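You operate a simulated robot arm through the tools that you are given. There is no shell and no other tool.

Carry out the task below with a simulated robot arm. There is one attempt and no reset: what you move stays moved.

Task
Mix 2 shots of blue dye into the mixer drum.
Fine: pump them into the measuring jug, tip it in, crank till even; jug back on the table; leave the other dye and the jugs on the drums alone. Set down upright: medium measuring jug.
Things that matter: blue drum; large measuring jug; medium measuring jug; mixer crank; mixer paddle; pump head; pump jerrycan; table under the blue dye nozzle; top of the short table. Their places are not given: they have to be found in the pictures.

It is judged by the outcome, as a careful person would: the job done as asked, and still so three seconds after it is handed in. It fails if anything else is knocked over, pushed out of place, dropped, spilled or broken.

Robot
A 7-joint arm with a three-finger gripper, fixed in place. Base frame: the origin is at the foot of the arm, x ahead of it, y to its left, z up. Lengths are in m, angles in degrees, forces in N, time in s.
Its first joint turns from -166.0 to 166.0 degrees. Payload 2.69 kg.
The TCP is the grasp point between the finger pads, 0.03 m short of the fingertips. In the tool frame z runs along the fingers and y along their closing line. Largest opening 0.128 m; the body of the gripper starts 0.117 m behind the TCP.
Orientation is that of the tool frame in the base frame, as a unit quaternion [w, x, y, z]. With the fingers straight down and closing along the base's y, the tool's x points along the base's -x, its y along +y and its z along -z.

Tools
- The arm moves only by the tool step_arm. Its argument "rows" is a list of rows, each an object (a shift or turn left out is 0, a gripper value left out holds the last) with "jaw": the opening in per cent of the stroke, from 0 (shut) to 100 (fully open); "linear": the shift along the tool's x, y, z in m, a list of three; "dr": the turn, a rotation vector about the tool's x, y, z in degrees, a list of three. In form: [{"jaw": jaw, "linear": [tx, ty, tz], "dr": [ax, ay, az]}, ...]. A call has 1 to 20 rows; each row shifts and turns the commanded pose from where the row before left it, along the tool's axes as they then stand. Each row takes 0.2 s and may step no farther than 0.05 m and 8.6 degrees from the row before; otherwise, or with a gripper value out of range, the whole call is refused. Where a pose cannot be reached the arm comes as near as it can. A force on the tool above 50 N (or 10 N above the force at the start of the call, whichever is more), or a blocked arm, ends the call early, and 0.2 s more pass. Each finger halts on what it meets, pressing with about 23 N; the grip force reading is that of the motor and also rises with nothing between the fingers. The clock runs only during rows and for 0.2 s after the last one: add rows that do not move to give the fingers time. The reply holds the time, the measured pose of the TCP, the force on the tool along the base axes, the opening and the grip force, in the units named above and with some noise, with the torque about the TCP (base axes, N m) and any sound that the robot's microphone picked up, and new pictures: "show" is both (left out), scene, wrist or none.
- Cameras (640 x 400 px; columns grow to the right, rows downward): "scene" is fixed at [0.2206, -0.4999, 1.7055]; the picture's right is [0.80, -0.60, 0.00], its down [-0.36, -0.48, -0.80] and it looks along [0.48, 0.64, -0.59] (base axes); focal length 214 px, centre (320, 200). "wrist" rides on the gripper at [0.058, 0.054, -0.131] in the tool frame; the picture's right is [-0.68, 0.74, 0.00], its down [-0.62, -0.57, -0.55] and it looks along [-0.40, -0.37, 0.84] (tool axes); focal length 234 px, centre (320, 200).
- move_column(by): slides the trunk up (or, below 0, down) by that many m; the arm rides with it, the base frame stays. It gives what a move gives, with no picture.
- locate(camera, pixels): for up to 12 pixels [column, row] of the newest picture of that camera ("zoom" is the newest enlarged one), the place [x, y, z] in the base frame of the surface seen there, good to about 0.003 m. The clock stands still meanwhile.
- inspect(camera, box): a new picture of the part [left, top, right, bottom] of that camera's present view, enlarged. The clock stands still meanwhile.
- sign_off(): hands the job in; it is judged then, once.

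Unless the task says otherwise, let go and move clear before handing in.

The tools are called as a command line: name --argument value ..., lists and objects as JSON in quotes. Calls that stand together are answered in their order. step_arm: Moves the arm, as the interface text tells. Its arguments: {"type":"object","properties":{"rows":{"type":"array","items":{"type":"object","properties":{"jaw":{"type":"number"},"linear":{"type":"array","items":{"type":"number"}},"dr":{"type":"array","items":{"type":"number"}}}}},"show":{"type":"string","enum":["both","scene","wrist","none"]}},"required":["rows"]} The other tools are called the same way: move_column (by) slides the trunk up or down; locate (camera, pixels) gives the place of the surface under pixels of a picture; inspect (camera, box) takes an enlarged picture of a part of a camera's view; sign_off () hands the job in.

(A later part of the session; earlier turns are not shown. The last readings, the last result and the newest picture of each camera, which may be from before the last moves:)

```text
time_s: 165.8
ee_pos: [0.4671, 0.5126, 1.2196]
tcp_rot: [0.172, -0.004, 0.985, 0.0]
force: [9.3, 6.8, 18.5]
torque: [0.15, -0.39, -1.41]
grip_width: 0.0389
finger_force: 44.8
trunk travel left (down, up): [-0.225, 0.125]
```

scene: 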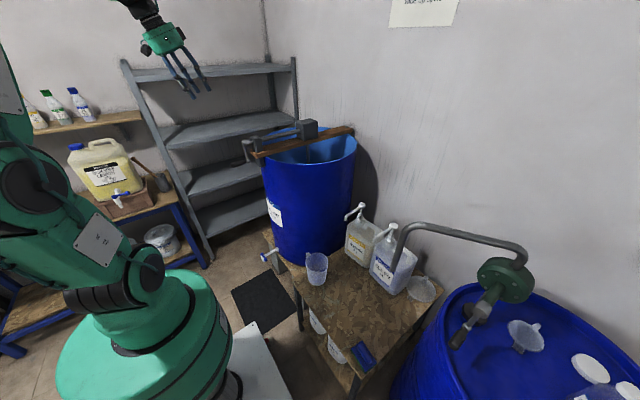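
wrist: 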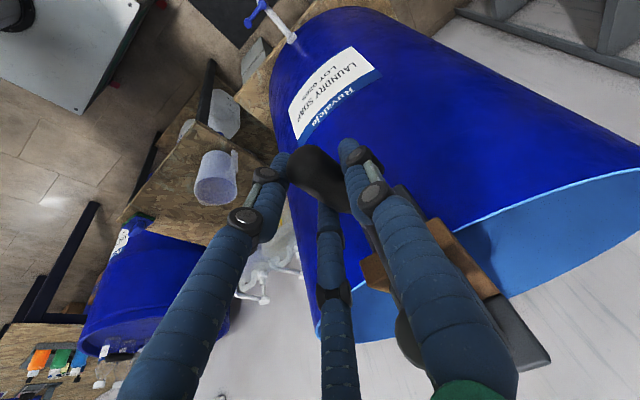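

The forces are smaller now, (9,7,18) N. I'll try a small turn along the arc, +10° about the hub, and watch how the crank responds.

step_arm --rows '[{"linear": [-0.0001, 0.0076, -0.0003]}, {"linear": [-0.0003, 0.0075, -0.0009]}, {"linear": [-0.0006, 0.0074, -0.0016]}, {}]' --show "wrist"

inspect --camera "wrist" --box '[240, 100, 440, 260]'

```text
time_s: 166.8
ee_pos: [0.4659, 0.5354, 1.2211]
tcp_rot: [0.172, -0.004, 0.985, 0.001]
force: [6.4, -4.6, 5.7]
torque: [0.08, -0.02, -1.67]
grip_width: 0.0388
finger_force: 45.2
trunk travel left (down, up): [-0.225, 0.125]
```

wrist: 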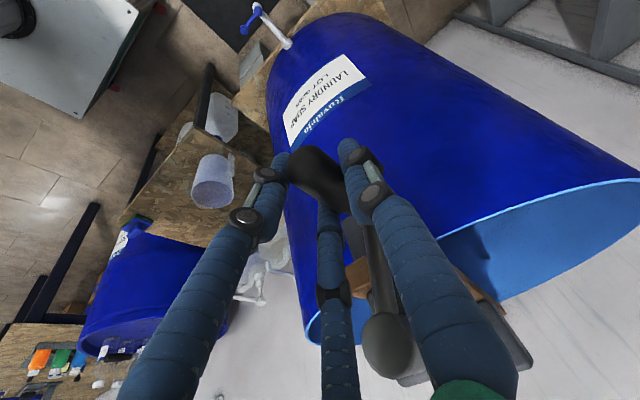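

```text
2.50 times, centred on (340, 180) of wrist
```

zoom: 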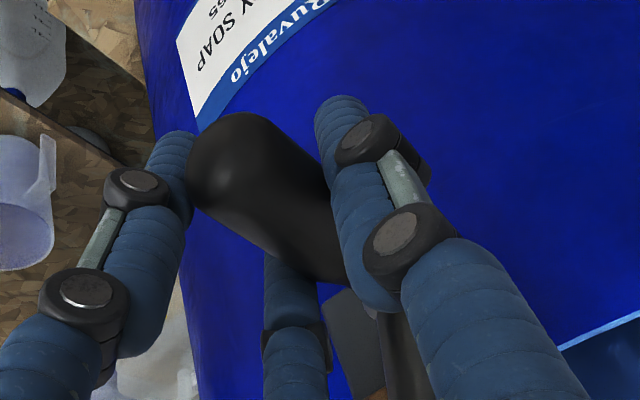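

The crank turned easily: y went 0.513→0.535 with only about 5 N. I'll continue around in 15° steps up to φ≈60° and check the forces to refine the circle.

step_arm --rows '[{"linear": [-0.0029, 0.0202, -0.008]}, {"linear": [-0.0047, 0.018, -0.013]}, {"linear": [-0.0062, 0.0138, -0.0169]}, {}]' --show "scene"

inspect --camera "scene" --box '[210, 90, 310, 190]'

```text
time_s: 167.8
ee_pos: [0.4674, 0.5897, 1.2616]
tcp_rot: [0.174, -0.005, 0.985, 0.002]
force: [11.9, 15.4, -6.7]
torque: [-0.03, 0.35, -1.35]
grip_width: 0.0391
finger_force: 44.7
trunk travel left (down, up): [-0.225, 0.125]
```

scene: 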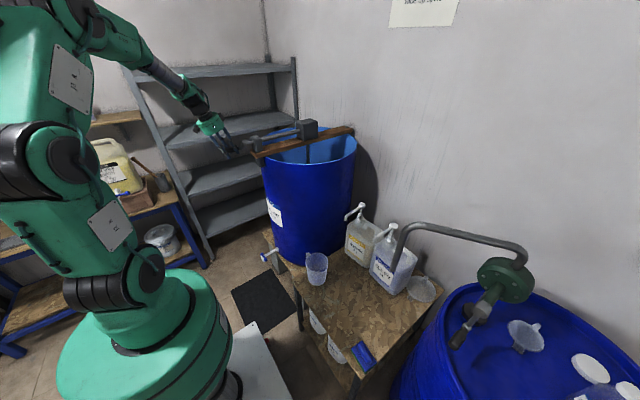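

```text
4.00 times, centred on (260, 140) of scene
```

zoom: 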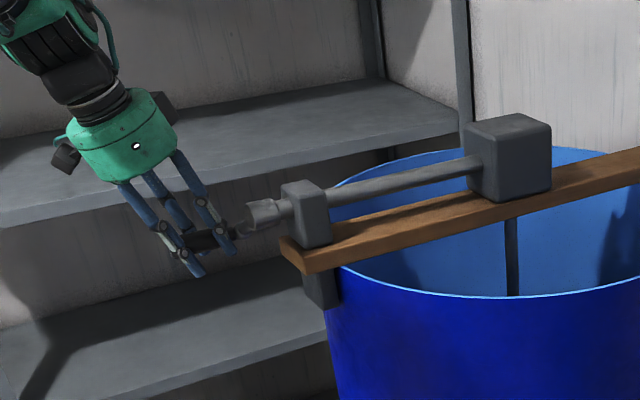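

At φ≈60° I'm at (y 0.590, z 1.262) with modest forces (12,15,-7) N and the grip holding. I'll continue through 105° with the circle centre nudged 2 mm in +y.

step_arm --rows '[{"linear": [-0.0072, 0.0107, -0.0197]}, {"linear": [-0.0077, 0.003, -0.0212]}, {"linear": [-0.0077, -0.003, -0.0212]}, {}]' --show "none"

```text
time_s: 168.8
ee_pos: [0.4655, 0.6008, 1.3302]
tcp_rot: [0.173, -0.004, 0.985, 0.002]
force: [5.7, 15.0, 6.2]
torque: [0.1, 0.18, -1.39]
grip_width: 0.039
finger_force: 45.3
trunk travel left (down, up): [-0.225, 0.125]
```

Fitting the measured points gives a TCP circle with centre (0.512,1.309) and radius 0.0914. I'll continue over the top to φ=180° with those values.

step_arm --rows '[{"linear": [-0.0089, -0.0067, -0.0244]}, {"linear": [-0.0065, -0.0146, -0.0178]}, {"linear": [-0.005, -0.0189, -0.0137]}, {"linear": [-0.0031, -0.022, -0.0086]}, {"linear": [-0.0011, -0.0237, -0.0029]}, {}]' --show "scene"

inspect --camera "scene" --box '[210, 80, 310, 180]'

```text
time_s: 170.2
ee_pos: [0.4663, 0.511, 1.3985]
tcp_rot: [0.173, -0.005, 0.985, -0.001]
force: [-2.8, -2.5, -18.7]
torque: [-0.17, 0.25, -1.61]
grip_width: 0.039
finger_force: 45.1
trunk travel left (down, up): [-0.225, 0.125]
```

scene: 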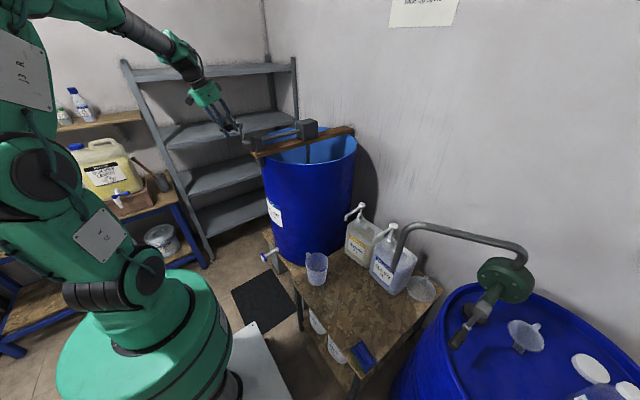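

```text
4.00 times, centred on (260, 130) of scene
```

zoom: 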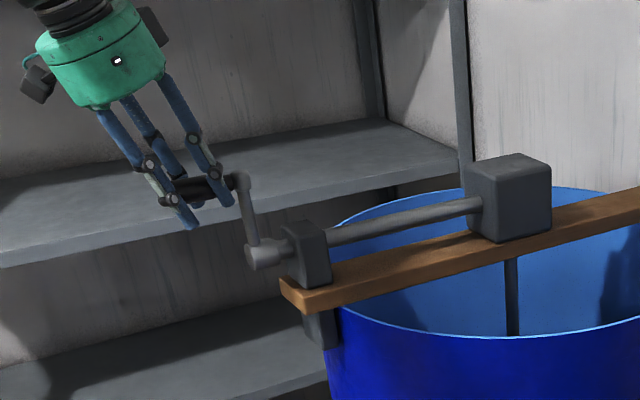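

The handle is at the top with moderate force (-19 N in z), so I'll trim the radius to 0.090. I'll continue down the other side to φ=270°.

step_arm --rows '[{"linear": [0.0017, -0.0233, 0.0046]}, {"linear": [0.0031, -0.0217, 0.0085]}, {"linear": [0.0049, -0.0186, 0.0134]}, {"linear": [0.0064, -0.0143, 0.0175]}, {"linear": [0.0074, -0.009, 0.0204]}, {"linear": [0.008, -0.0031, 0.0219]}, {}]' --show "none"

```text
time_s: 171.8
ee_pos: [0.4668, 0.4221, 1.3065]
tcp_rot: [0.174, -0.006, 0.985, 0.002]
force: [-10.2, -0.3, -4.6]
torque: [-0.01, 0.21, -1.51]
grip_width: 0.0391
finger_force: 44.9
trunk travel left (down, up): [-0.225, 0.125]
```

At φ=270° the reading is (0.422,1.307) with tiny forces, so the circle is good. I'll close the first turn.

step_arm --rows '[{"linear": [0.008, 0.0031, 0.0219]}, {"linear": [0.0074, 0.009, 0.0204]}, {"linear": [0.0064, 0.0143, 0.0175]}, {"linear": [0.0049, 0.0186, 0.0134]}, {"linear": [0.0031, 0.0217, 0.0085]}, {"linear": [0.0011, 0.0235, 0.0029]}, {}]' --show "wrist"

inspect --camera "wrist" --box '[240, 100, 440, 260]'

```text
time_s: 173.4
ee_pos: [0.4669, 0.5136, 1.2192]
tcp_rot: [0.174, -0.005, 0.985, 0.002]
force: [-1.7, 2.2, 4.3]
torque: [0.0, 0.03, -1.56]
grip_width: 0.0387
finger_force: 45.1
trunk travel left (down, up): [-0.225, 0.125]
```

wrist: 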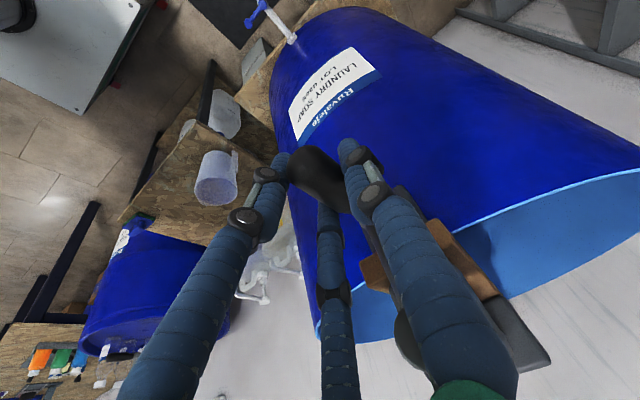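

```text
2.50 times, centred on (340, 180) of wrist
```

zoom: 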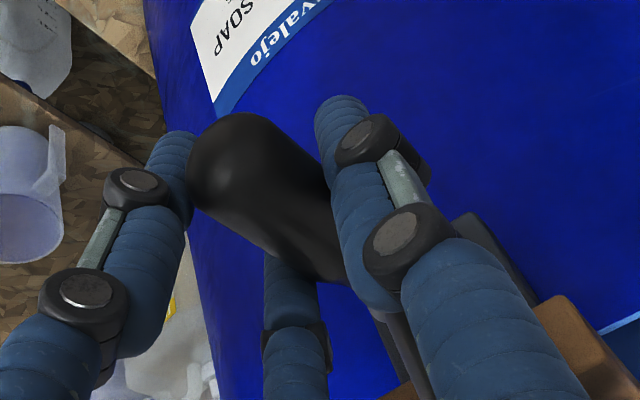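

The first full turn is done with low forces and a secure grip. Now I'll do full turns in one call each, 20 steps of 18°.

step_arm --rows '[{"linear": [-0.0015, 0.02781, -0.00414]}, {"linear": [-0.00437, 0.02509, -0.01201]}, {"linear": [-0.00681, 0.01991, -0.01872]}, {"linear": [-0.00858, 0.01278, -0.02358]}, {"linear": [-0.00951, 0.0044, -0.02614]}, {"linear": [-0.00951, -0.0044, -0.02614]}, {"linear": [-0.00858, -0.01278, -0.02358]}, {"linear": [-0.00681, -0.01991, -0.01872]}, {"linear": [-0.00437, -0.02509, -0.01201]}, {"linear": [-0.0015, -0.02781, -0.00414]}, {"linear": [0.0015, -0.02781, 0.00414]}, {"linear": [0.00437, -0.02509, 0.01201]}, {"linear": [0.00681, -0.01991, 0.01872]}, {"linear": [0.00858, -0.01278, 0.02358]}, {"linear": [0.00951, -0.0044, 0.02614]}, {"linear": [0.00951, 0.0044, 0.02614]}, {"linear": [0.00858, 0.01278, 0.02358]}, {"linear": [0.00681, 0.01991, 0.01872]}, {"linear": [0.00437, 0.02509, 0.01201]}, {"linear": [0.0015, 0.02781, 0.00414]}]' --show "scene"

inspect --camera "scene" --box '[210, 90, 370, 210]'

```text
time_s: 177.6
ee_pos: [0.4661, 0.5132, 1.2185]
tcp_rot: [0.174, -0.005, 0.985, 0.002]
force: [-17.1, 3.3, -2.6]
torque: [-0.01, -0.3, -1.52]
grip_width: 0.0391
finger_force: 45.4
trunk travel left (down, up): [-0.225, 0.125]
```

scene: 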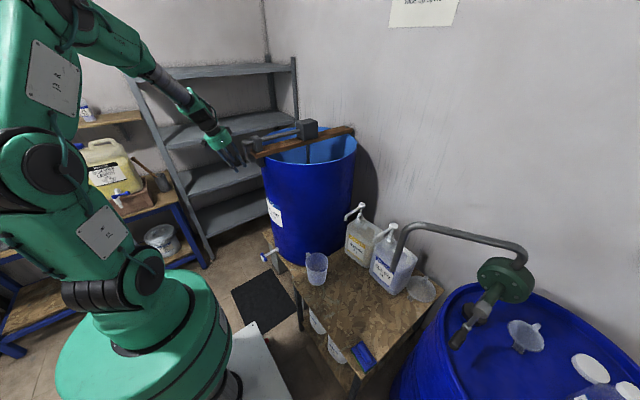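

```text
3.33 times, centred on (290, 150) of scene
```

zoom: 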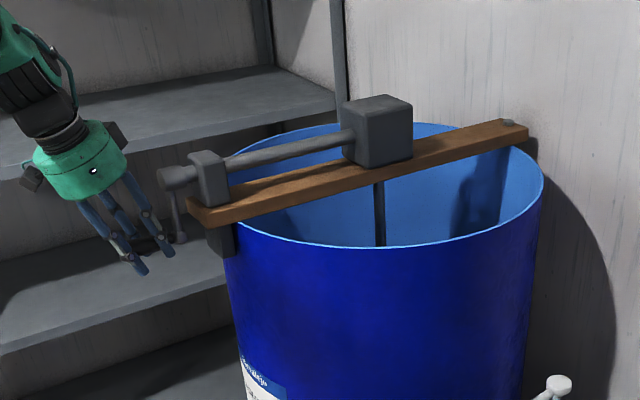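

The second turn went smoothly with forces under 20 N. I'll keep cranking several more turns before inspecting the liquid.

step_arm --rows '[{"linear": [-0.0006, 0.02781, -0.0045]}, {"linear": [-0.00437, 0.02509, -0.01201]}, {"linear": [-0.00681, 0.01991, -0.01872]}, {"linear": [-0.00858, 0.01278, -0.02358]}, {"linear": [-0.00951, 0.0044, -0.02614]}, {"linear": [-0.00951, -0.0044, -0.02614]}, {"linear": [-0.00858, -0.01278, -0.02358]}, {"linear": [-0.00681, -0.01991, -0.01872]}, {"linear": [-0.00437, -0.02509, -0.01201]}, {"linear": [-0.0015, -0.02781, -0.00414]}, {"linear": [0.0015, -0.02781, 0.00414]}, {"linear": [0.00437, -0.02509, 0.01201]}, {"linear": [0.00681, -0.01991, 0.01872]}, {"linear": [0.00858, -0.01278, 0.02358]}, {"linear": [0.00951, -0.0044, 0.02614]}, {"linear": [0.00951, 0.0044, 0.02614]}, {"linear": [0.00858, 0.01278, 0.02358]}, {"linear": [0.00681, 0.01991, 0.01872]}, {"linear": [0.00437, 0.02509, 0.01201]}, {"linear": [0.0015, 0.02781, 0.00414]}]' --show "none"

step_arm --rows '[{"linear": [-0.0015, 0.02781, -0.00414]}, {"linear": [-0.00437, 0.02509, -0.01201]}, {"linear": [-0.00681, 0.01991, -0.01872]}, {"linear": [-0.00858, 0.01278, -0.02358]}, {"linear": [-0.00951, 0.0044, -0.02614]}, {"linear": [-0.00951, -0.0044, -0.02614]}, {"linear": [-0.00858, -0.01278, -0.02358]}, {"linear": [-0.00681, -0.01991, -0.01872]}, {"linear": [-0.00437, -0.02509, -0.01201]}, {"linear": [-0.0015, -0.02781, -0.00414]}, {"linear": [0.0015, -0.02781, 0.00414]}, {"linear": [0.00437, -0.02509, 0.01201]}, {"linear": [0.00681, -0.01991, 0.01872]}, {"linear": [0.00858, -0.01278, 0.02358]}, {"linear": [0.00951, -0.0044, 0.02614]}, {"linear": [0.00951, 0.0044, 0.02614]}, {"linear": [0.00858, 0.01278, 0.02358]}, {"linear": [0.00681, 0.01991, 0.01872]}, {"linear": [0.00437, 0.02509, 0.01201]}, {"linear": [0.0015, 0.02781, 0.00414]}]' --show "wrist"

```text
time_s: 181.8
ee_pos: [0.466, 0.5144, 1.2178]
tcp_rot: [0.174, -0.004, 0.985, 0.002]
force: [0.3, 2.9, -1.4]
torque: [-0.02, -0.34, -1.54]
grip_width: 0.0392
finger_force: 45.2
trunk travel left (down, up): [-0.225, 0.125]
```

```text
time_s: 186.0
ee_pos: [0.467, 0.5137, 1.2174]
tcp_rot: [0.174, -0.004, 0.985, 0.002]
force: [1.3, 3.3, -2.4]
torque: [-0.01, -0.26, -1.58]
grip_width: 0.0389
finger_force: 45.1
trunk travel left (down, up): [-0.225, 0.125]
```

wrist: 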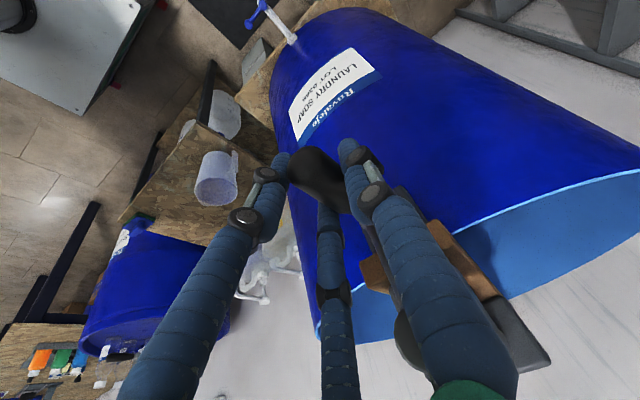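

Four turns are done and the forces stay low. I'll do two more turns, then stop at the top of a turn, where the wrist camera may see into the drum.

step_arm --rows '[{"linear": [-0.0015, 0.02781, -0.00414]}, {"linear": [-0.00437, 0.02509, -0.01201]}, {"linear": [-0.00681, 0.01991, -0.01872]}, {"linear": [-0.00858, 0.01278, -0.02358]}, {"linear": [-0.00951, 0.0044, -0.02614]}, {"linear": [-0.00951, -0.0044, -0.02614]}, {"linear": [-0.00858, -0.01278, -0.02358]}, {"linear": [-0.00681, -0.01991, -0.01872]}, {"linear": [-0.00437, -0.02509, -0.01201]}, {"linear": [-0.0015, -0.02781, -0.00414]}, {"linear": [0.0015, -0.02781, 0.00414]}, {"linear": [0.00437, -0.02509, 0.01201]}, {"linear": [0.00681, -0.01991, 0.01872]}, {"linear": [0.00858, -0.01278, 0.02358]}, {"linear": [0.00951, -0.0044, 0.02614]}, {"linear": [0.00951, 0.0044, 0.02614]}, {"linear": [0.00858, 0.01278, 0.02358]}, {"linear": [0.00681, 0.01991, 0.01872]}, {"linear": [0.00437, 0.02509, 0.01201]}, {"linear": [0.0015, 0.02781, 0.00414]}]' --show "none"

step_arm --rows '[{"linear": [-0.0015, 0.02781, -0.00414]}, {"linear": [-0.00437, 0.02509, -0.01201]}, {"linear": [-0.00681, 0.01991, -0.01872]}, {"linear": [-0.00858, 0.01278, -0.02358]}, {"linear": [-0.00951, 0.0044, -0.02614]}, {"linear": [-0.00951, -0.0044, -0.02614]}, {"linear": [-0.00858, -0.01278, -0.02358]}, {"linear": [-0.00681, -0.01991, -0.01872]}, {"linear": [-0.00437, -0.02509, -0.01201]}, {"linear": [-0.0015, -0.02781, -0.00414]}, {"linear": [0.0015, -0.02781, 0.00414]}, {"linear": [0.00437, -0.02509, 0.01201]}, {"linear": [0.00681, -0.01991, 0.01872]}, {"linear": [0.00858, -0.01278, 0.02358]}, {"linear": [0.00951, -0.0044, 0.02614]}, {"linear": [0.00951, 0.0044, 0.02614]}, {"linear": [0.00858, 0.01278, 0.02358]}, {"linear": [0.00681, 0.01991, 0.01872]}, {"linear": [0.00437, 0.02509, 0.01201]}, {"linear": [0.0015, 0.02781, 0.00414]}]' --show "none"

step_arm --rows '[{"linear": [-0.0015, 0.02781, -0.00414]}, {"linear": [-0.00437, 0.02509, -0.01201]}, {"linear": [-0.00681, 0.01991, -0.01872]}, {"linear": [-0.00858, 0.01278, -0.02358]}, {"linear": [-0.00951, 0.0044, -0.02614]}, {"linear": [-0.00951, -0.0044, -0.02614]}, {"linear": [-0.00858, -0.01278, -0.02358]}, {"linear": [-0.00681, -0.01991, -0.01872]}, {"linear": [-0.00437, -0.02509, -0.01201]}, {"linear": [-0.0015, -0.02781, -0.00414]}]' --show "both"

```text
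time_s: 190.2
ee_pos: [0.4652, 0.5146, 1.2186]
tcp_rot: [0.174, -0.004, 0.985, 0.002]
force: [4.8, 4.2, -1.9]
torque: [-0.01, -0.43, -1.64]
grip_width: 0.0391
finger_force: 45.5
trunk travel left (down, up): [-0.225, 0.125]
```

```text
time_s: 194.4
ee_pos: [0.4666, 0.5144, 1.2194]
tcp_rot: [0.175, -0.004, 0.985, 0.002]
force: [-5.6, 4.1, -0.9]
torque: [0.0, -0.42, -1.67]
grip_width: 0.0388
finger_force: 44.8
trunk travel left (down, up): [-0.225, 0.125]
```

```text
time_s: 196.6
ee_pos: [0.4658, 0.5109, 1.3985]
tcp_rot: [0.173, -0.004, 0.985, -0.001]
force: [1.8, -3.5, -3.6]
torque: [-0.01, 0.15, -1.47]
grip_width: 0.0389
finger_force: 45.0
trunk travel left (down, up): [-0.225, 0.125]
```

scene: 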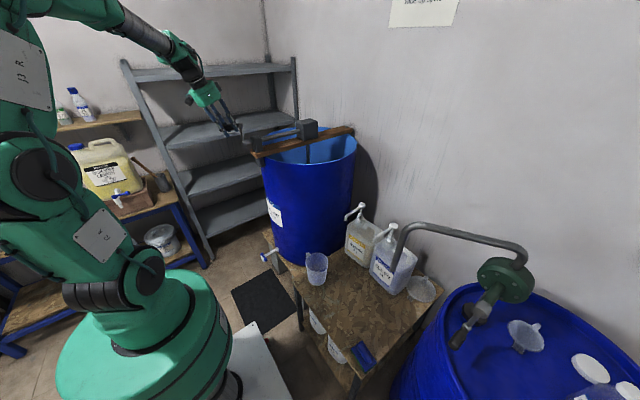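
wrist: 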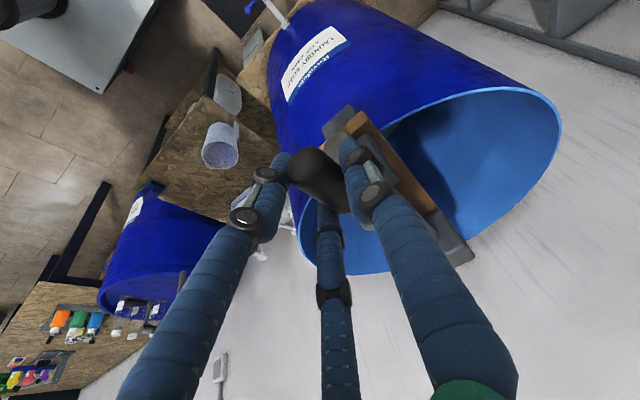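

The liquid isn't visible from here. I'll continue to about ten turns, ending at the bottom, then release and look down into the drum.

step_arm --rows '[{"linear": [0.0015, -0.02781, 0.00414]}, {"linear": [0.00437, -0.02509, 0.01201]}, {"linear": [0.00681, -0.01991, 0.01872]}, {"linear": [0.00858, -0.01278, 0.02358]}, {"linear": [0.00951, -0.0044, 0.02614]}, {"linear": [0.00951, 0.0044, 0.02614]}, {"linear": [0.00858, 0.01278, 0.02358]}, {"linear": [0.00681, 0.01991, 0.01872]}, {"linear": [0.00437, 0.02509, 0.01201]}, {"linear": [0.0015, 0.02781, 0.00414]}]' --show "none"

step_arm --rows '[{"linear": [-0.0015, 0.02781, -0.00414]}, {"linear": [-0.00437, 0.02509, -0.01201]}, {"linear": [-0.00681, 0.01991, -0.01872]}, {"linear": [-0.00858, 0.01278, -0.02358]}, {"linear": [-0.00951, 0.0044, -0.02614]}, {"linear": [-0.00951, -0.0044, -0.02614]}, {"linear": [-0.00858, -0.01278, -0.02358]}, {"linear": [-0.00681, -0.01991, -0.01872]}, {"linear": [-0.00437, -0.02509, -0.01201]}, {"linear": [-0.0015, -0.02781, -0.00414]}, {"linear": [0.0015, -0.02781, 0.00414]}, {"linear": [0.00437, -0.02509, 0.01201]}, {"linear": [0.00681, -0.01991, 0.01872]}, {"linear": [0.00858, -0.01278, 0.02358]}, {"linear": [0.00951, -0.0044, 0.02614]}, {"linear": [0.00951, 0.0044, 0.02614]}, {"linear": [0.00858, 0.01278, 0.02358]}, {"linear": [0.00681, 0.01991, 0.01872]}, {"linear": [0.00437, 0.02509, 0.01201]}, {"linear": [0.0015, 0.02781, 0.00414]}]' --show "none"

step_arm --rows '[{"linear": [-0.0015, 0.02781, -0.00414]}, {"linear": [-0.00437, 0.02509, -0.01201]}, {"linear": [-0.00681, 0.01991, -0.01872]}, {"linear": [-0.00858, 0.01278, -0.02358]}, {"linear": [-0.00951, 0.0044, -0.02614]}, {"linear": [-0.00951, -0.0044, -0.02614]}, {"linear": [-0.00858, -0.01278, -0.02358]}, {"linear": [-0.00681, -0.01991, -0.01872]}, {"linear": [-0.00437, -0.02509, -0.01201]}, {"linear": [-0.0015, -0.02781, -0.00414]}, {"linear": [0.0015, -0.02781, 0.00414]}, {"linear": [0.00437, -0.02509, 0.01201]}, {"linear": [0.00681, -0.01991, 0.01872]}, {"linear": [0.00858, -0.01278, 0.02358]}, {"linear": [0.00951, -0.0044, 0.02614]}, {"linear": [0.00951, 0.0044, 0.02614]}, {"linear": [0.00858, 0.01278, 0.02358]}, {"linear": [0.00681, 0.01991, 0.01872]}, {"linear": [0.00437, 0.02509, 0.01201]}, {"linear": [0.0015, 0.02781, 0.00414]}]' --show "none"

step_arm --rows '[{"linear": [-0.0015, 0.02781, -0.00414]}, {"linear": [-0.00437, 0.02509, -0.01201]}, {"linear": [-0.00681, 0.01991, -0.01872]}, {"linear": [-0.00858, 0.01278, -0.02358]}, {"linear": [-0.00951, 0.0044, -0.02614]}, {"linear": [-0.00951, -0.0044, -0.02614]}, {"linear": [-0.00858, -0.01278, -0.02358]}, {"linear": [-0.00681, -0.01991, -0.01872]}, {"linear": [-0.00437, -0.02509, -0.01201]}, {"linear": [-0.0015, -0.02781, -0.00414]}, {"linear": [0.0015, -0.02781, 0.00414]}, {"linear": [0.00437, -0.02509, 0.01201]}, {"linear": [0.00681, -0.01991, 0.01872]}, {"linear": [0.00858, -0.01278, 0.02358]}, {"linear": [0.00951, -0.0044, 0.02614]}, {"linear": [0.00951, 0.0044, 0.02614]}, {"linear": [0.00858, 0.01278, 0.02358]}, {"linear": [0.00681, 0.01991, 0.01872]}, {"linear": [0.00437, 0.02509, 0.01201]}, {"linear": [0.0015, 0.02781, 0.00414]}]' --show "wrist"

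```text
time_s: 198.8
ee_pos: [0.4654, 0.514, 1.2189]
tcp_rot: [0.174, -0.005, 0.985, 0.002]
force: [-4.2, 4.4, -9.6]
torque: [-0.08, -0.34, -1.63]
grip_width: 0.0387
finger_force: 44.7
trunk travel left (down, up): [-0.225, 0.125]
```

```text
time_s: 203.0
ee_pos: [0.465, 0.5138, 1.2186]
tcp_rot: [0.173, -0.004, 0.985, 0.002]
force: [0.2, 3.8, -3.9]
torque: [-0.05, -0.52, -1.57]
grip_width: 0.039
finger_force: 44.8
trunk travel left (down, up): [-0.225, 0.125]
```

```text
time_s: 207.2
ee_pos: [0.4658, 0.5143, 1.2184]
tcp_rot: [0.173, -0.004, 0.985, 0.001]
force: [-20.2, 3.8, -7.3]
torque: [-0.04, -0.16, -1.61]
grip_width: 0.0388
finger_force: 44.7
trunk travel left (down, up): [-0.225, 0.125]
```

```text
time_s: 211.4
ee_pos: [0.4652, 0.5135, 1.2175]
tcp_rot: [0.174, -0.004, 0.985, 0.002]
force: [-5.0, 3.8, -3.7]
torque: [-0.01, -0.45, -1.58]
grip_width: 0.039
finger_force: 45.2
trunk travel left (down, up): [-0.225, 0.125]
```

wrist: 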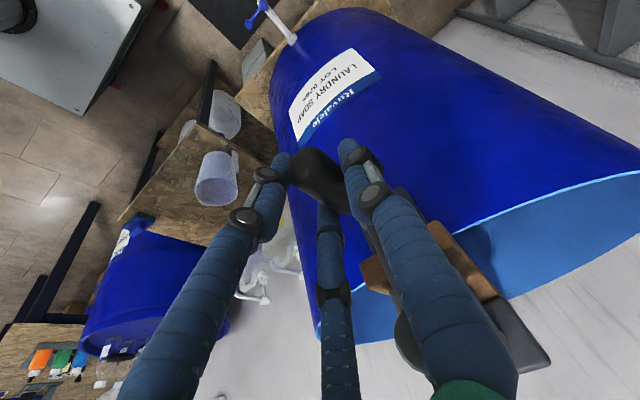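

Ten turns are done. I'll release the handle at the bottom, back off along the tool axis and go up to look into the drum from the starting viewpoint.

step_arm --rows '[{"jaw": 35}, {"jaw": 48}, {"jaw": 60}, {"jaw": 60}, {"linear": [0, 0, -0.03]}, {"linear": [0, 0, -0.04]}, {"linear": [0, 0, -0.04]}, {"linear": [0, 0, -0.04]}, {}]' --show "wrist"

step_arm --rows '[{"linear": [-0.0154, 0, -0.0423]}, {"linear": [-0.0154, 0, -0.0423]}, {"linear": [-0.0154, 0, -0.0423]}, {"linear": [-0.0154, 0, -0.0423]}, {"linear": [-0.0154, 0, -0.0423]}, {"linear": [-0.0154, 0, -0.0423]}, {"dr": [0, 6.67, 0]}, {"dr": [0, 6.67, 0]}, {"dr": [0, 6.67, 0]}, {"linear": [-0.0313, -0.0321, 0]}, {"linear": [-0.0313, -0.0321, 0]}, {"linear": [-0.0313, -0.0321, 0]}, {"linear": [-0.0313, -0.0321, 0]}, {"linear": [-0.0313, -0.0321, 0]}, {"linear": [-0.0313, -0.0321, 0]}, {"linear": [-0.0313, -0.0321, 0]}, {}]'

inspect --camera "wrist" --box '[320, 0, 640, 220]'

```text
time_s: 213.4
ee_pos: [0.413, 0.5135, 1.3617]
tcp_rot: [0.174, -0.004, 0.985, 0.001]
force: [0.2, -0.6, 0.6]
torque: [-0.02, -0.04, 0.0]
grip_width: 0.0769
finger_force: 0.0
trunk travel left (down, up): [-0.225, 0.125]
```

wrist: 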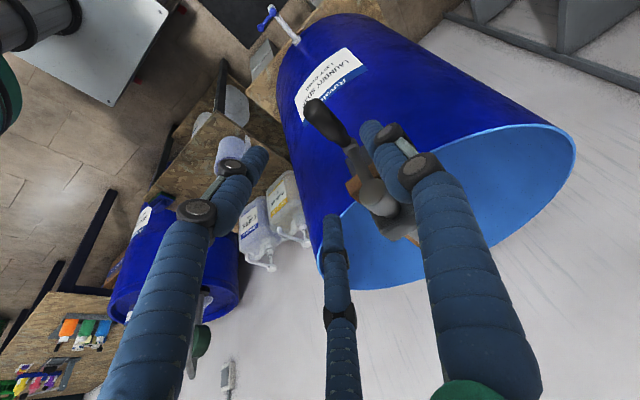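

```text
time_s: 217.0
ee_pos: [0.6359, 0.2872, 1.6304]
tcp_rot: [0.0, -0.005, 1.0, 0.001]
force: [-1.1, -0.2, -1.0]
torque: [0.04, 0.03, 0.0]
grip_width: 0.0769
finger_force: 0.0
trunk travel left (down, up): [-0.225, 0.125]
```

scene: 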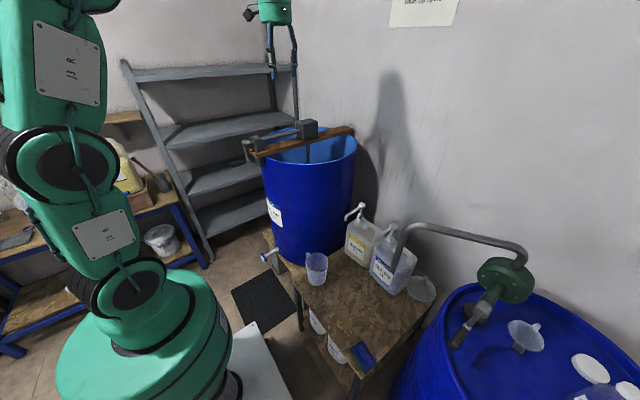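
wrist: 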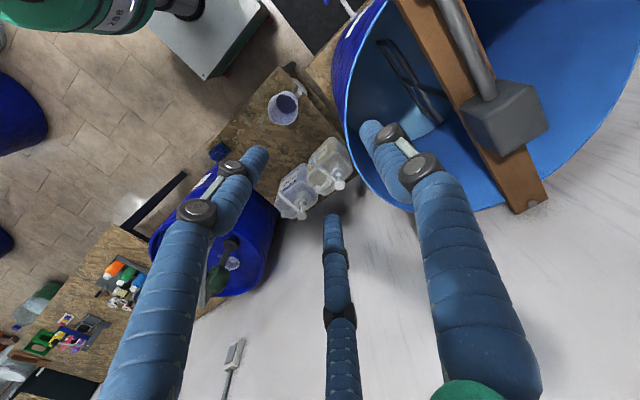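

```text
1.82 times, centred on (480, 110) of wrist
```

zoom: 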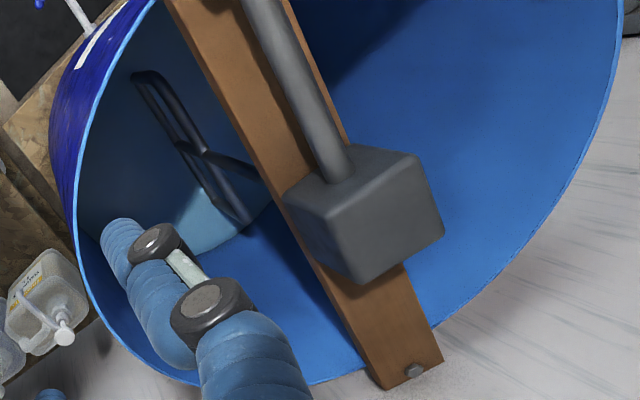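

The liquid, dark and beige at the start, is now blue-tinted at zoom (220,220). I'll zoom in closer to judge whether the colour is even.

inspect --camera "wrist" --box '[350, 10, 460, 140]'

locate --camera "wrist" --pixels '[[370, 70], [375, 100], [390, 110], [415, 120], [430, 125], [400, 100], [365, 50], [410, 60], [440, 115], [420, 100]]'

```text
3.08 times, centred on (405, 75) of wrist
```

zoom: 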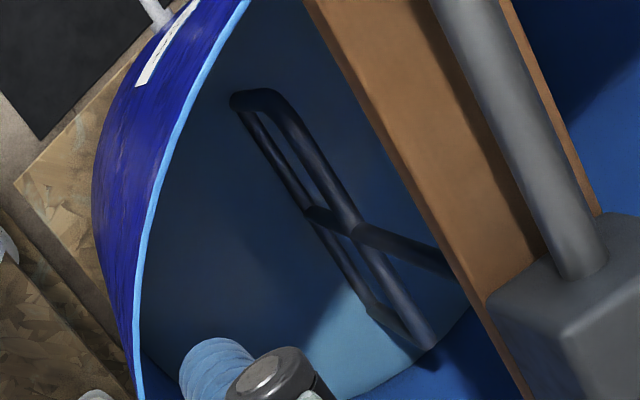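

```text
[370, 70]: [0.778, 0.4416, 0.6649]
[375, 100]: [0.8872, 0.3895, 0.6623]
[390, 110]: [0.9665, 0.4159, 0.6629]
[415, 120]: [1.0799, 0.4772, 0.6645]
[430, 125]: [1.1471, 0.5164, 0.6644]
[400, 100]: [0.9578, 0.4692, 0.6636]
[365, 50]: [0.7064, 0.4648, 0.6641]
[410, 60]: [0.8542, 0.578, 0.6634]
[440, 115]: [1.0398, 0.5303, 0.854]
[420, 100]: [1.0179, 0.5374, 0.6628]
```

On this side the surface looks uniformly blue (dark in shadow, lighter where lit) with no streaks. I'll look at the other half of the drum from further over.

step_arm --rows '[{"linear": [-0.015, 0.042, 0]}, {"linear": [-0.015, 0.042, 0]}, {"linear": [-0.015, 0.042, 0]}, {"linear": [-0.015, 0.042, 0]}, {"linear": [-0.015, 0.042, 0]}, {"linear": [-0.015, 0.042, 0]}, {"linear": [-0.015, 0.042, 0]}, {}]' --show "wrist"

inspect --camera "wrist" --box '[200, 0, 460, 180]'

```text
time_s: 218.8
ee_pos: [0.7076, 0.5531, 1.6035]
tcp_rot: [-0.001, -0.005, 1.0, 0.0]
force: [-0.1, 0.9, -0.4]
torque: [-0.01, -0.1, 0.01]
grip_width: 0.0769
finger_force: 0.0
out of reach, approached as far as the arm can: row 6, 7
trunk travel left (down, up): [-0.225, 0.125]
```

wrist: 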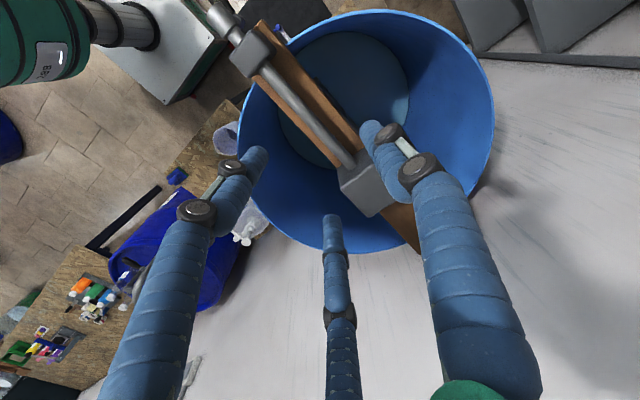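

```text
2.22 times, centred on (330, 90) of wrist
```

zoom: 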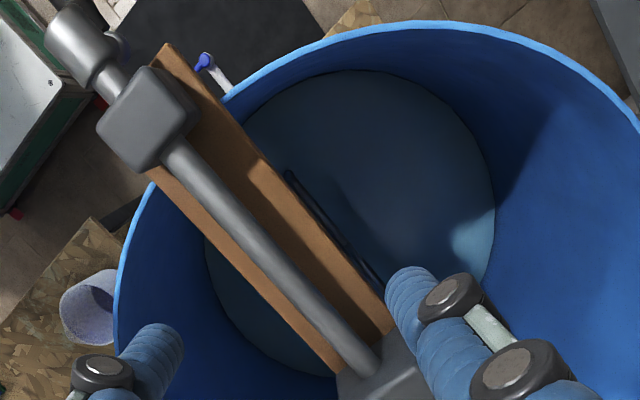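

Now both halves are visible below the beam. I'll zoom further on the liquid surface to look for streaks.

inspect --camera "wrist" --box '[275, 25, 415, 125]'

inspect --camera "wrist" --box '[270, 90, 350, 180]'

```text
4.00 times, centred on (345, 75) of wrist
```

zoom: 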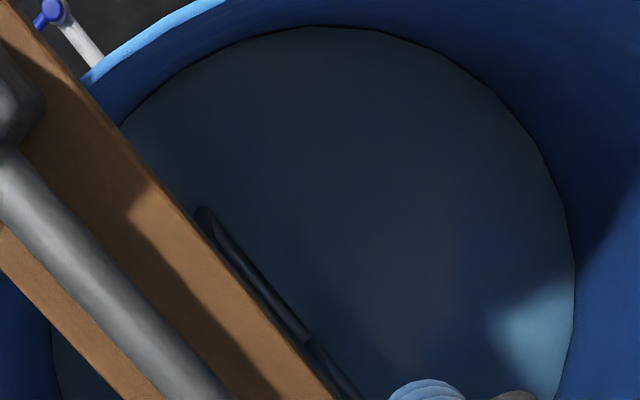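

```text
4.44 times, centred on (310, 135) of wrist
```

zoom: 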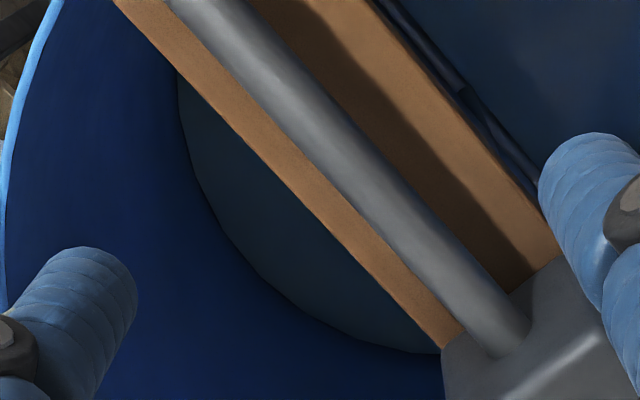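

The surface looks fairly even, but a slight tone variation near zoom (400,340) could be light or leftover streaks. More turns do no harm, so I'll go back to the crank for another set and compare.

step_arm --rows '[{"linear": [0.0397, -0.0056, 0]}, {"linear": [0.0397, -0.0056, 0]}, {"linear": [0.0397, -0.0056, 0]}, {"linear": [0.0397, -0.0056, 0]}, {"linear": [0.0397, -0.0056, 0]}, {"linear": [0.0397, -0.0056, 0]}, {"linear": [0.0397, -0.0056, 0]}, {"linear": [0.0397, -0.0056, 0]}, {"dr": [0, -6.67, 0]}, {"dr": [0, -6.67, 0]}, {"dr": [0, -6.67, 0]}, {"linear": [0.0106, 0, 0.0403]}, {"linear": [0.0106, 0, 0.0403]}, {"linear": [0.0106, 0, 0.0403]}, {"linear": [0.0106, 0, 0.0403]}, {"linear": [0.0106, 0, 0.0403]}, {"linear": [0.0106, 0, 0.0403]}, {}]' --show "wrist"

locate --camera "wrist" --pixels '[[318, 104], [327, 115], [335, 126], [345, 138], [330, 108], [328, 125]]'

```text
time_s: 222.6
ee_pos: [0.4121, 0.5039, 1.3552]
tcp_rot: [0.173, -0.004, 0.985, 0.001]
force: [0.8, 0.9, -0.6]
torque: [-0.07, 0.02, 0.0]
grip_width: 0.0767
finger_force: 0.1
trunk travel left (down, up): [-0.225, 0.125]
```

wrist: 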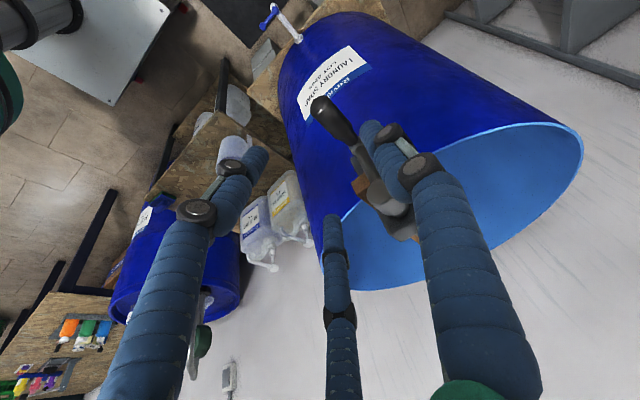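

```text
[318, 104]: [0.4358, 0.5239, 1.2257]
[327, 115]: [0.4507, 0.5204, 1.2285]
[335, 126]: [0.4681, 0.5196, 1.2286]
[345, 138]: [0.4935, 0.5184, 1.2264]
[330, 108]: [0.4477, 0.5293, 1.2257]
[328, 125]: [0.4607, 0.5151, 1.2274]
```

The handle is exactly where I left it. I'll descend, grip it again at the known offset, and resume.

step_arm --rows '[{"linear": [-0.001, 0.002, 0.0367]}, {"linear": [-0.001, 0.002, 0.0367]}, {"linear": [-0.001, 0.002, 0.0367]}, {"linear": [-0.001, 0.002, 0.0367]}, {"jaw": 45}, {"jaw": 38}, {"jaw": 32}, {"jaw": 20}, {"jaw": 0}, {}, {}]' --show "none"

```text
time_s: 225.0
ee_pos: [0.4657, 0.5131, 1.2194]
tcp_rot: [0.174, -0.005, 0.985, 0.002]
force: [1.4, 0.9, 5.1]
torque: [0.02, -0.12, -1.46]
grip_width: 0.0388
finger_force: 45.4
trunk travel left (down, up): [-0.225, 0.125]
```

The re-grip is clean, with forces near zero. I'll resume full turns.

step_arm --rows '[{"linear": [-0.0015, 0.02781, -0.00414]}, {"linear": [-0.00437, 0.02509, -0.01201]}, {"linear": [-0.00681, 0.01991, -0.01872]}, {"linear": [-0.00858, 0.01278, -0.02358]}, {"linear": [-0.00951, 0.0044, -0.02614]}, {"linear": [-0.00951, -0.0044, -0.02614]}, {"linear": [-0.00858, -0.01278, -0.02358]}, {"linear": [-0.00681, -0.01991, -0.01872]}, {"linear": [-0.00437, -0.02509, -0.01201]}, {"linear": [-0.0015, -0.02781, -0.00414]}, {"linear": [0.0015, -0.02781, 0.00414]}, {"linear": [0.00437, -0.02509, 0.01201]}, {"linear": [0.00681, -0.01991, 0.01872]}, {"linear": [0.00858, -0.01278, 0.02358]}, {"linear": [0.00951, -0.0044, 0.02614]}, {"linear": [0.00951, 0.0044, 0.02614]}, {"linear": [0.00858, 0.01278, 0.02358]}, {"linear": [0.00681, 0.01991, 0.01872]}, {"linear": [0.00437, 0.02509, 0.01201]}, {"linear": [0.0015, 0.02781, 0.00414]}]' --show "none"

step_arm --rows '[{"linear": [-0.0015, 0.02781, -0.00414]}, {"linear": [-0.00437, 0.02509, -0.01201]}, {"linear": [-0.00681, 0.01991, -0.01872]}, {"linear": [-0.00858, 0.01278, -0.02358]}, {"linear": [-0.00951, 0.0044, -0.02614]}, {"linear": [-0.00951, -0.0044, -0.02614]}, {"linear": [-0.00858, -0.01278, -0.02358]}, {"linear": [-0.00681, -0.01991, -0.01872]}, {"linear": [-0.00437, -0.02509, -0.01201]}, {"linear": [-0.0015, -0.02781, -0.00414]}, {"linear": [0.0015, -0.02781, 0.00414]}, {"linear": [0.00437, -0.02509, 0.01201]}, {"linear": [0.00681, -0.01991, 0.01872]}, {"linear": [0.00858, -0.01278, 0.02358]}, {"linear": [0.00951, -0.0044, 0.02614]}, {"linear": [0.00951, 0.0044, 0.02614]}, {"linear": [0.00858, 0.01278, 0.02358]}, {"linear": [0.00681, 0.01991, 0.01872]}, {"linear": [0.00437, 0.02509, 0.01201]}, {"linear": [0.0015, 0.02781, 0.00414]}]' --show "none"

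step_arm --rows '[{"linear": [-0.0015, 0.02781, -0.00414]}, {"linear": [-0.00437, 0.02509, -0.01201]}, {"linear": [-0.00681, 0.01991, -0.01872]}, {"linear": [-0.00858, 0.01278, -0.02358]}, {"linear": [-0.00951, 0.0044, -0.02614]}, {"linear": [-0.00951, -0.0044, -0.02614]}, {"linear": [-0.00858, -0.01278, -0.02358]}, {"linear": [-0.00681, -0.01991, -0.01872]}, {"linear": [-0.00437, -0.02509, -0.01201]}, {"linear": [-0.0015, -0.02781, -0.00414]}, {"linear": [0.0015, -0.02781, 0.00414]}, {"linear": [0.00437, -0.02509, 0.01201]}, {"linear": [0.00681, -0.01991, 0.01872]}, {"linear": [0.00858, -0.01278, 0.02358]}, {"linear": [0.00951, -0.0044, 0.02614]}, {"linear": [0.00951, 0.0044, 0.02614]}, {"linear": [0.00858, 0.01278, 0.02358]}, {"linear": [0.00681, 0.01991, 0.01872]}, {"linear": [0.00437, 0.02509, 0.01201]}, {"linear": [0.0015, 0.02781, 0.00414]}]' --show "none"

step_arm --rows '[{"linear": [-0.0015, 0.02781, -0.00414]}, {"linear": [-0.00437, 0.02509, -0.01201]}, {"linear": [-0.00681, 0.01991, -0.01872]}, {"linear": [-0.00858, 0.01278, -0.02358]}, {"linear": [-0.00951, 0.0044, -0.02614]}, {"linear": [-0.00951, -0.0044, -0.02614]}, {"linear": [-0.00858, -0.01278, -0.02358]}, {"linear": [-0.00681, -0.01991, -0.01872]}, {"linear": [-0.00437, -0.02509, -0.01201]}, {"linear": [-0.0015, -0.02781, -0.00414]}, {"linear": [0.0015, -0.02781, 0.00414]}, {"linear": [0.00437, -0.02509, 0.01201]}, {"linear": [0.00681, -0.01991, 0.01872]}, {"linear": [0.00858, -0.01278, 0.02358]}, {"linear": [0.00951, -0.0044, 0.02614]}, {"linear": [0.00951, 0.0044, 0.02614]}, {"linear": [0.00858, 0.01278, 0.02358]}, {"linear": [0.00681, 0.01991, 0.01872]}, {"linear": [0.00437, 0.02509, 0.01201]}, {"linear": [0.0015, 0.02781, 0.00414]}]' --show "none"

```text
time_s: 229.2
ee_pos: [0.467, 0.5153, 1.2183]
tcp_rot: [0.173, -0.004, 0.985, 0.002]
force: [1.7, 3.6, -6.2]
torque: [-0.05, -0.09, -1.54]
grip_width: 0.039
finger_force: 45.3
trunk travel left (down, up): [-0.225, 0.125]
```

```text
time_s: 233.4
ee_pos: [0.4668, 0.5141, 1.2196]
tcp_rot: [0.174, -0.004, 0.985, 0.002]
force: [2.5, 4.4, 4.3]
torque: [0.04, -0.41, -1.65]
grip_width: 0.0387
finger_force: 45.0
trunk travel left (down, up): [-0.225, 0.125]
```

```text
time_s: 237.6
ee_pos: [0.4648, 0.5138, 1.2176]
tcp_rot: [0.174, -0.004, 0.985, 0.001]
force: [-8.9, 2.2, -1.3]
torque: [0.0, -0.43, -1.52]
grip_width: 0.0391
finger_force: 45.8
trunk travel left (down, up): [-0.225, 0.125]
```

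```text
time_s: 241.8
ee_pos: [0.4667, 0.5133, 1.2195]
tcp_rot: [0.174, -0.004, 0.985, 0.001]
force: [-14.3, 3.7, -5.4]
torque: [-0.03, -0.21, -1.59]
grip_width: 0.0387
finger_force: 44.7
trunk travel left (down, up): [-0.225, 0.125]
```

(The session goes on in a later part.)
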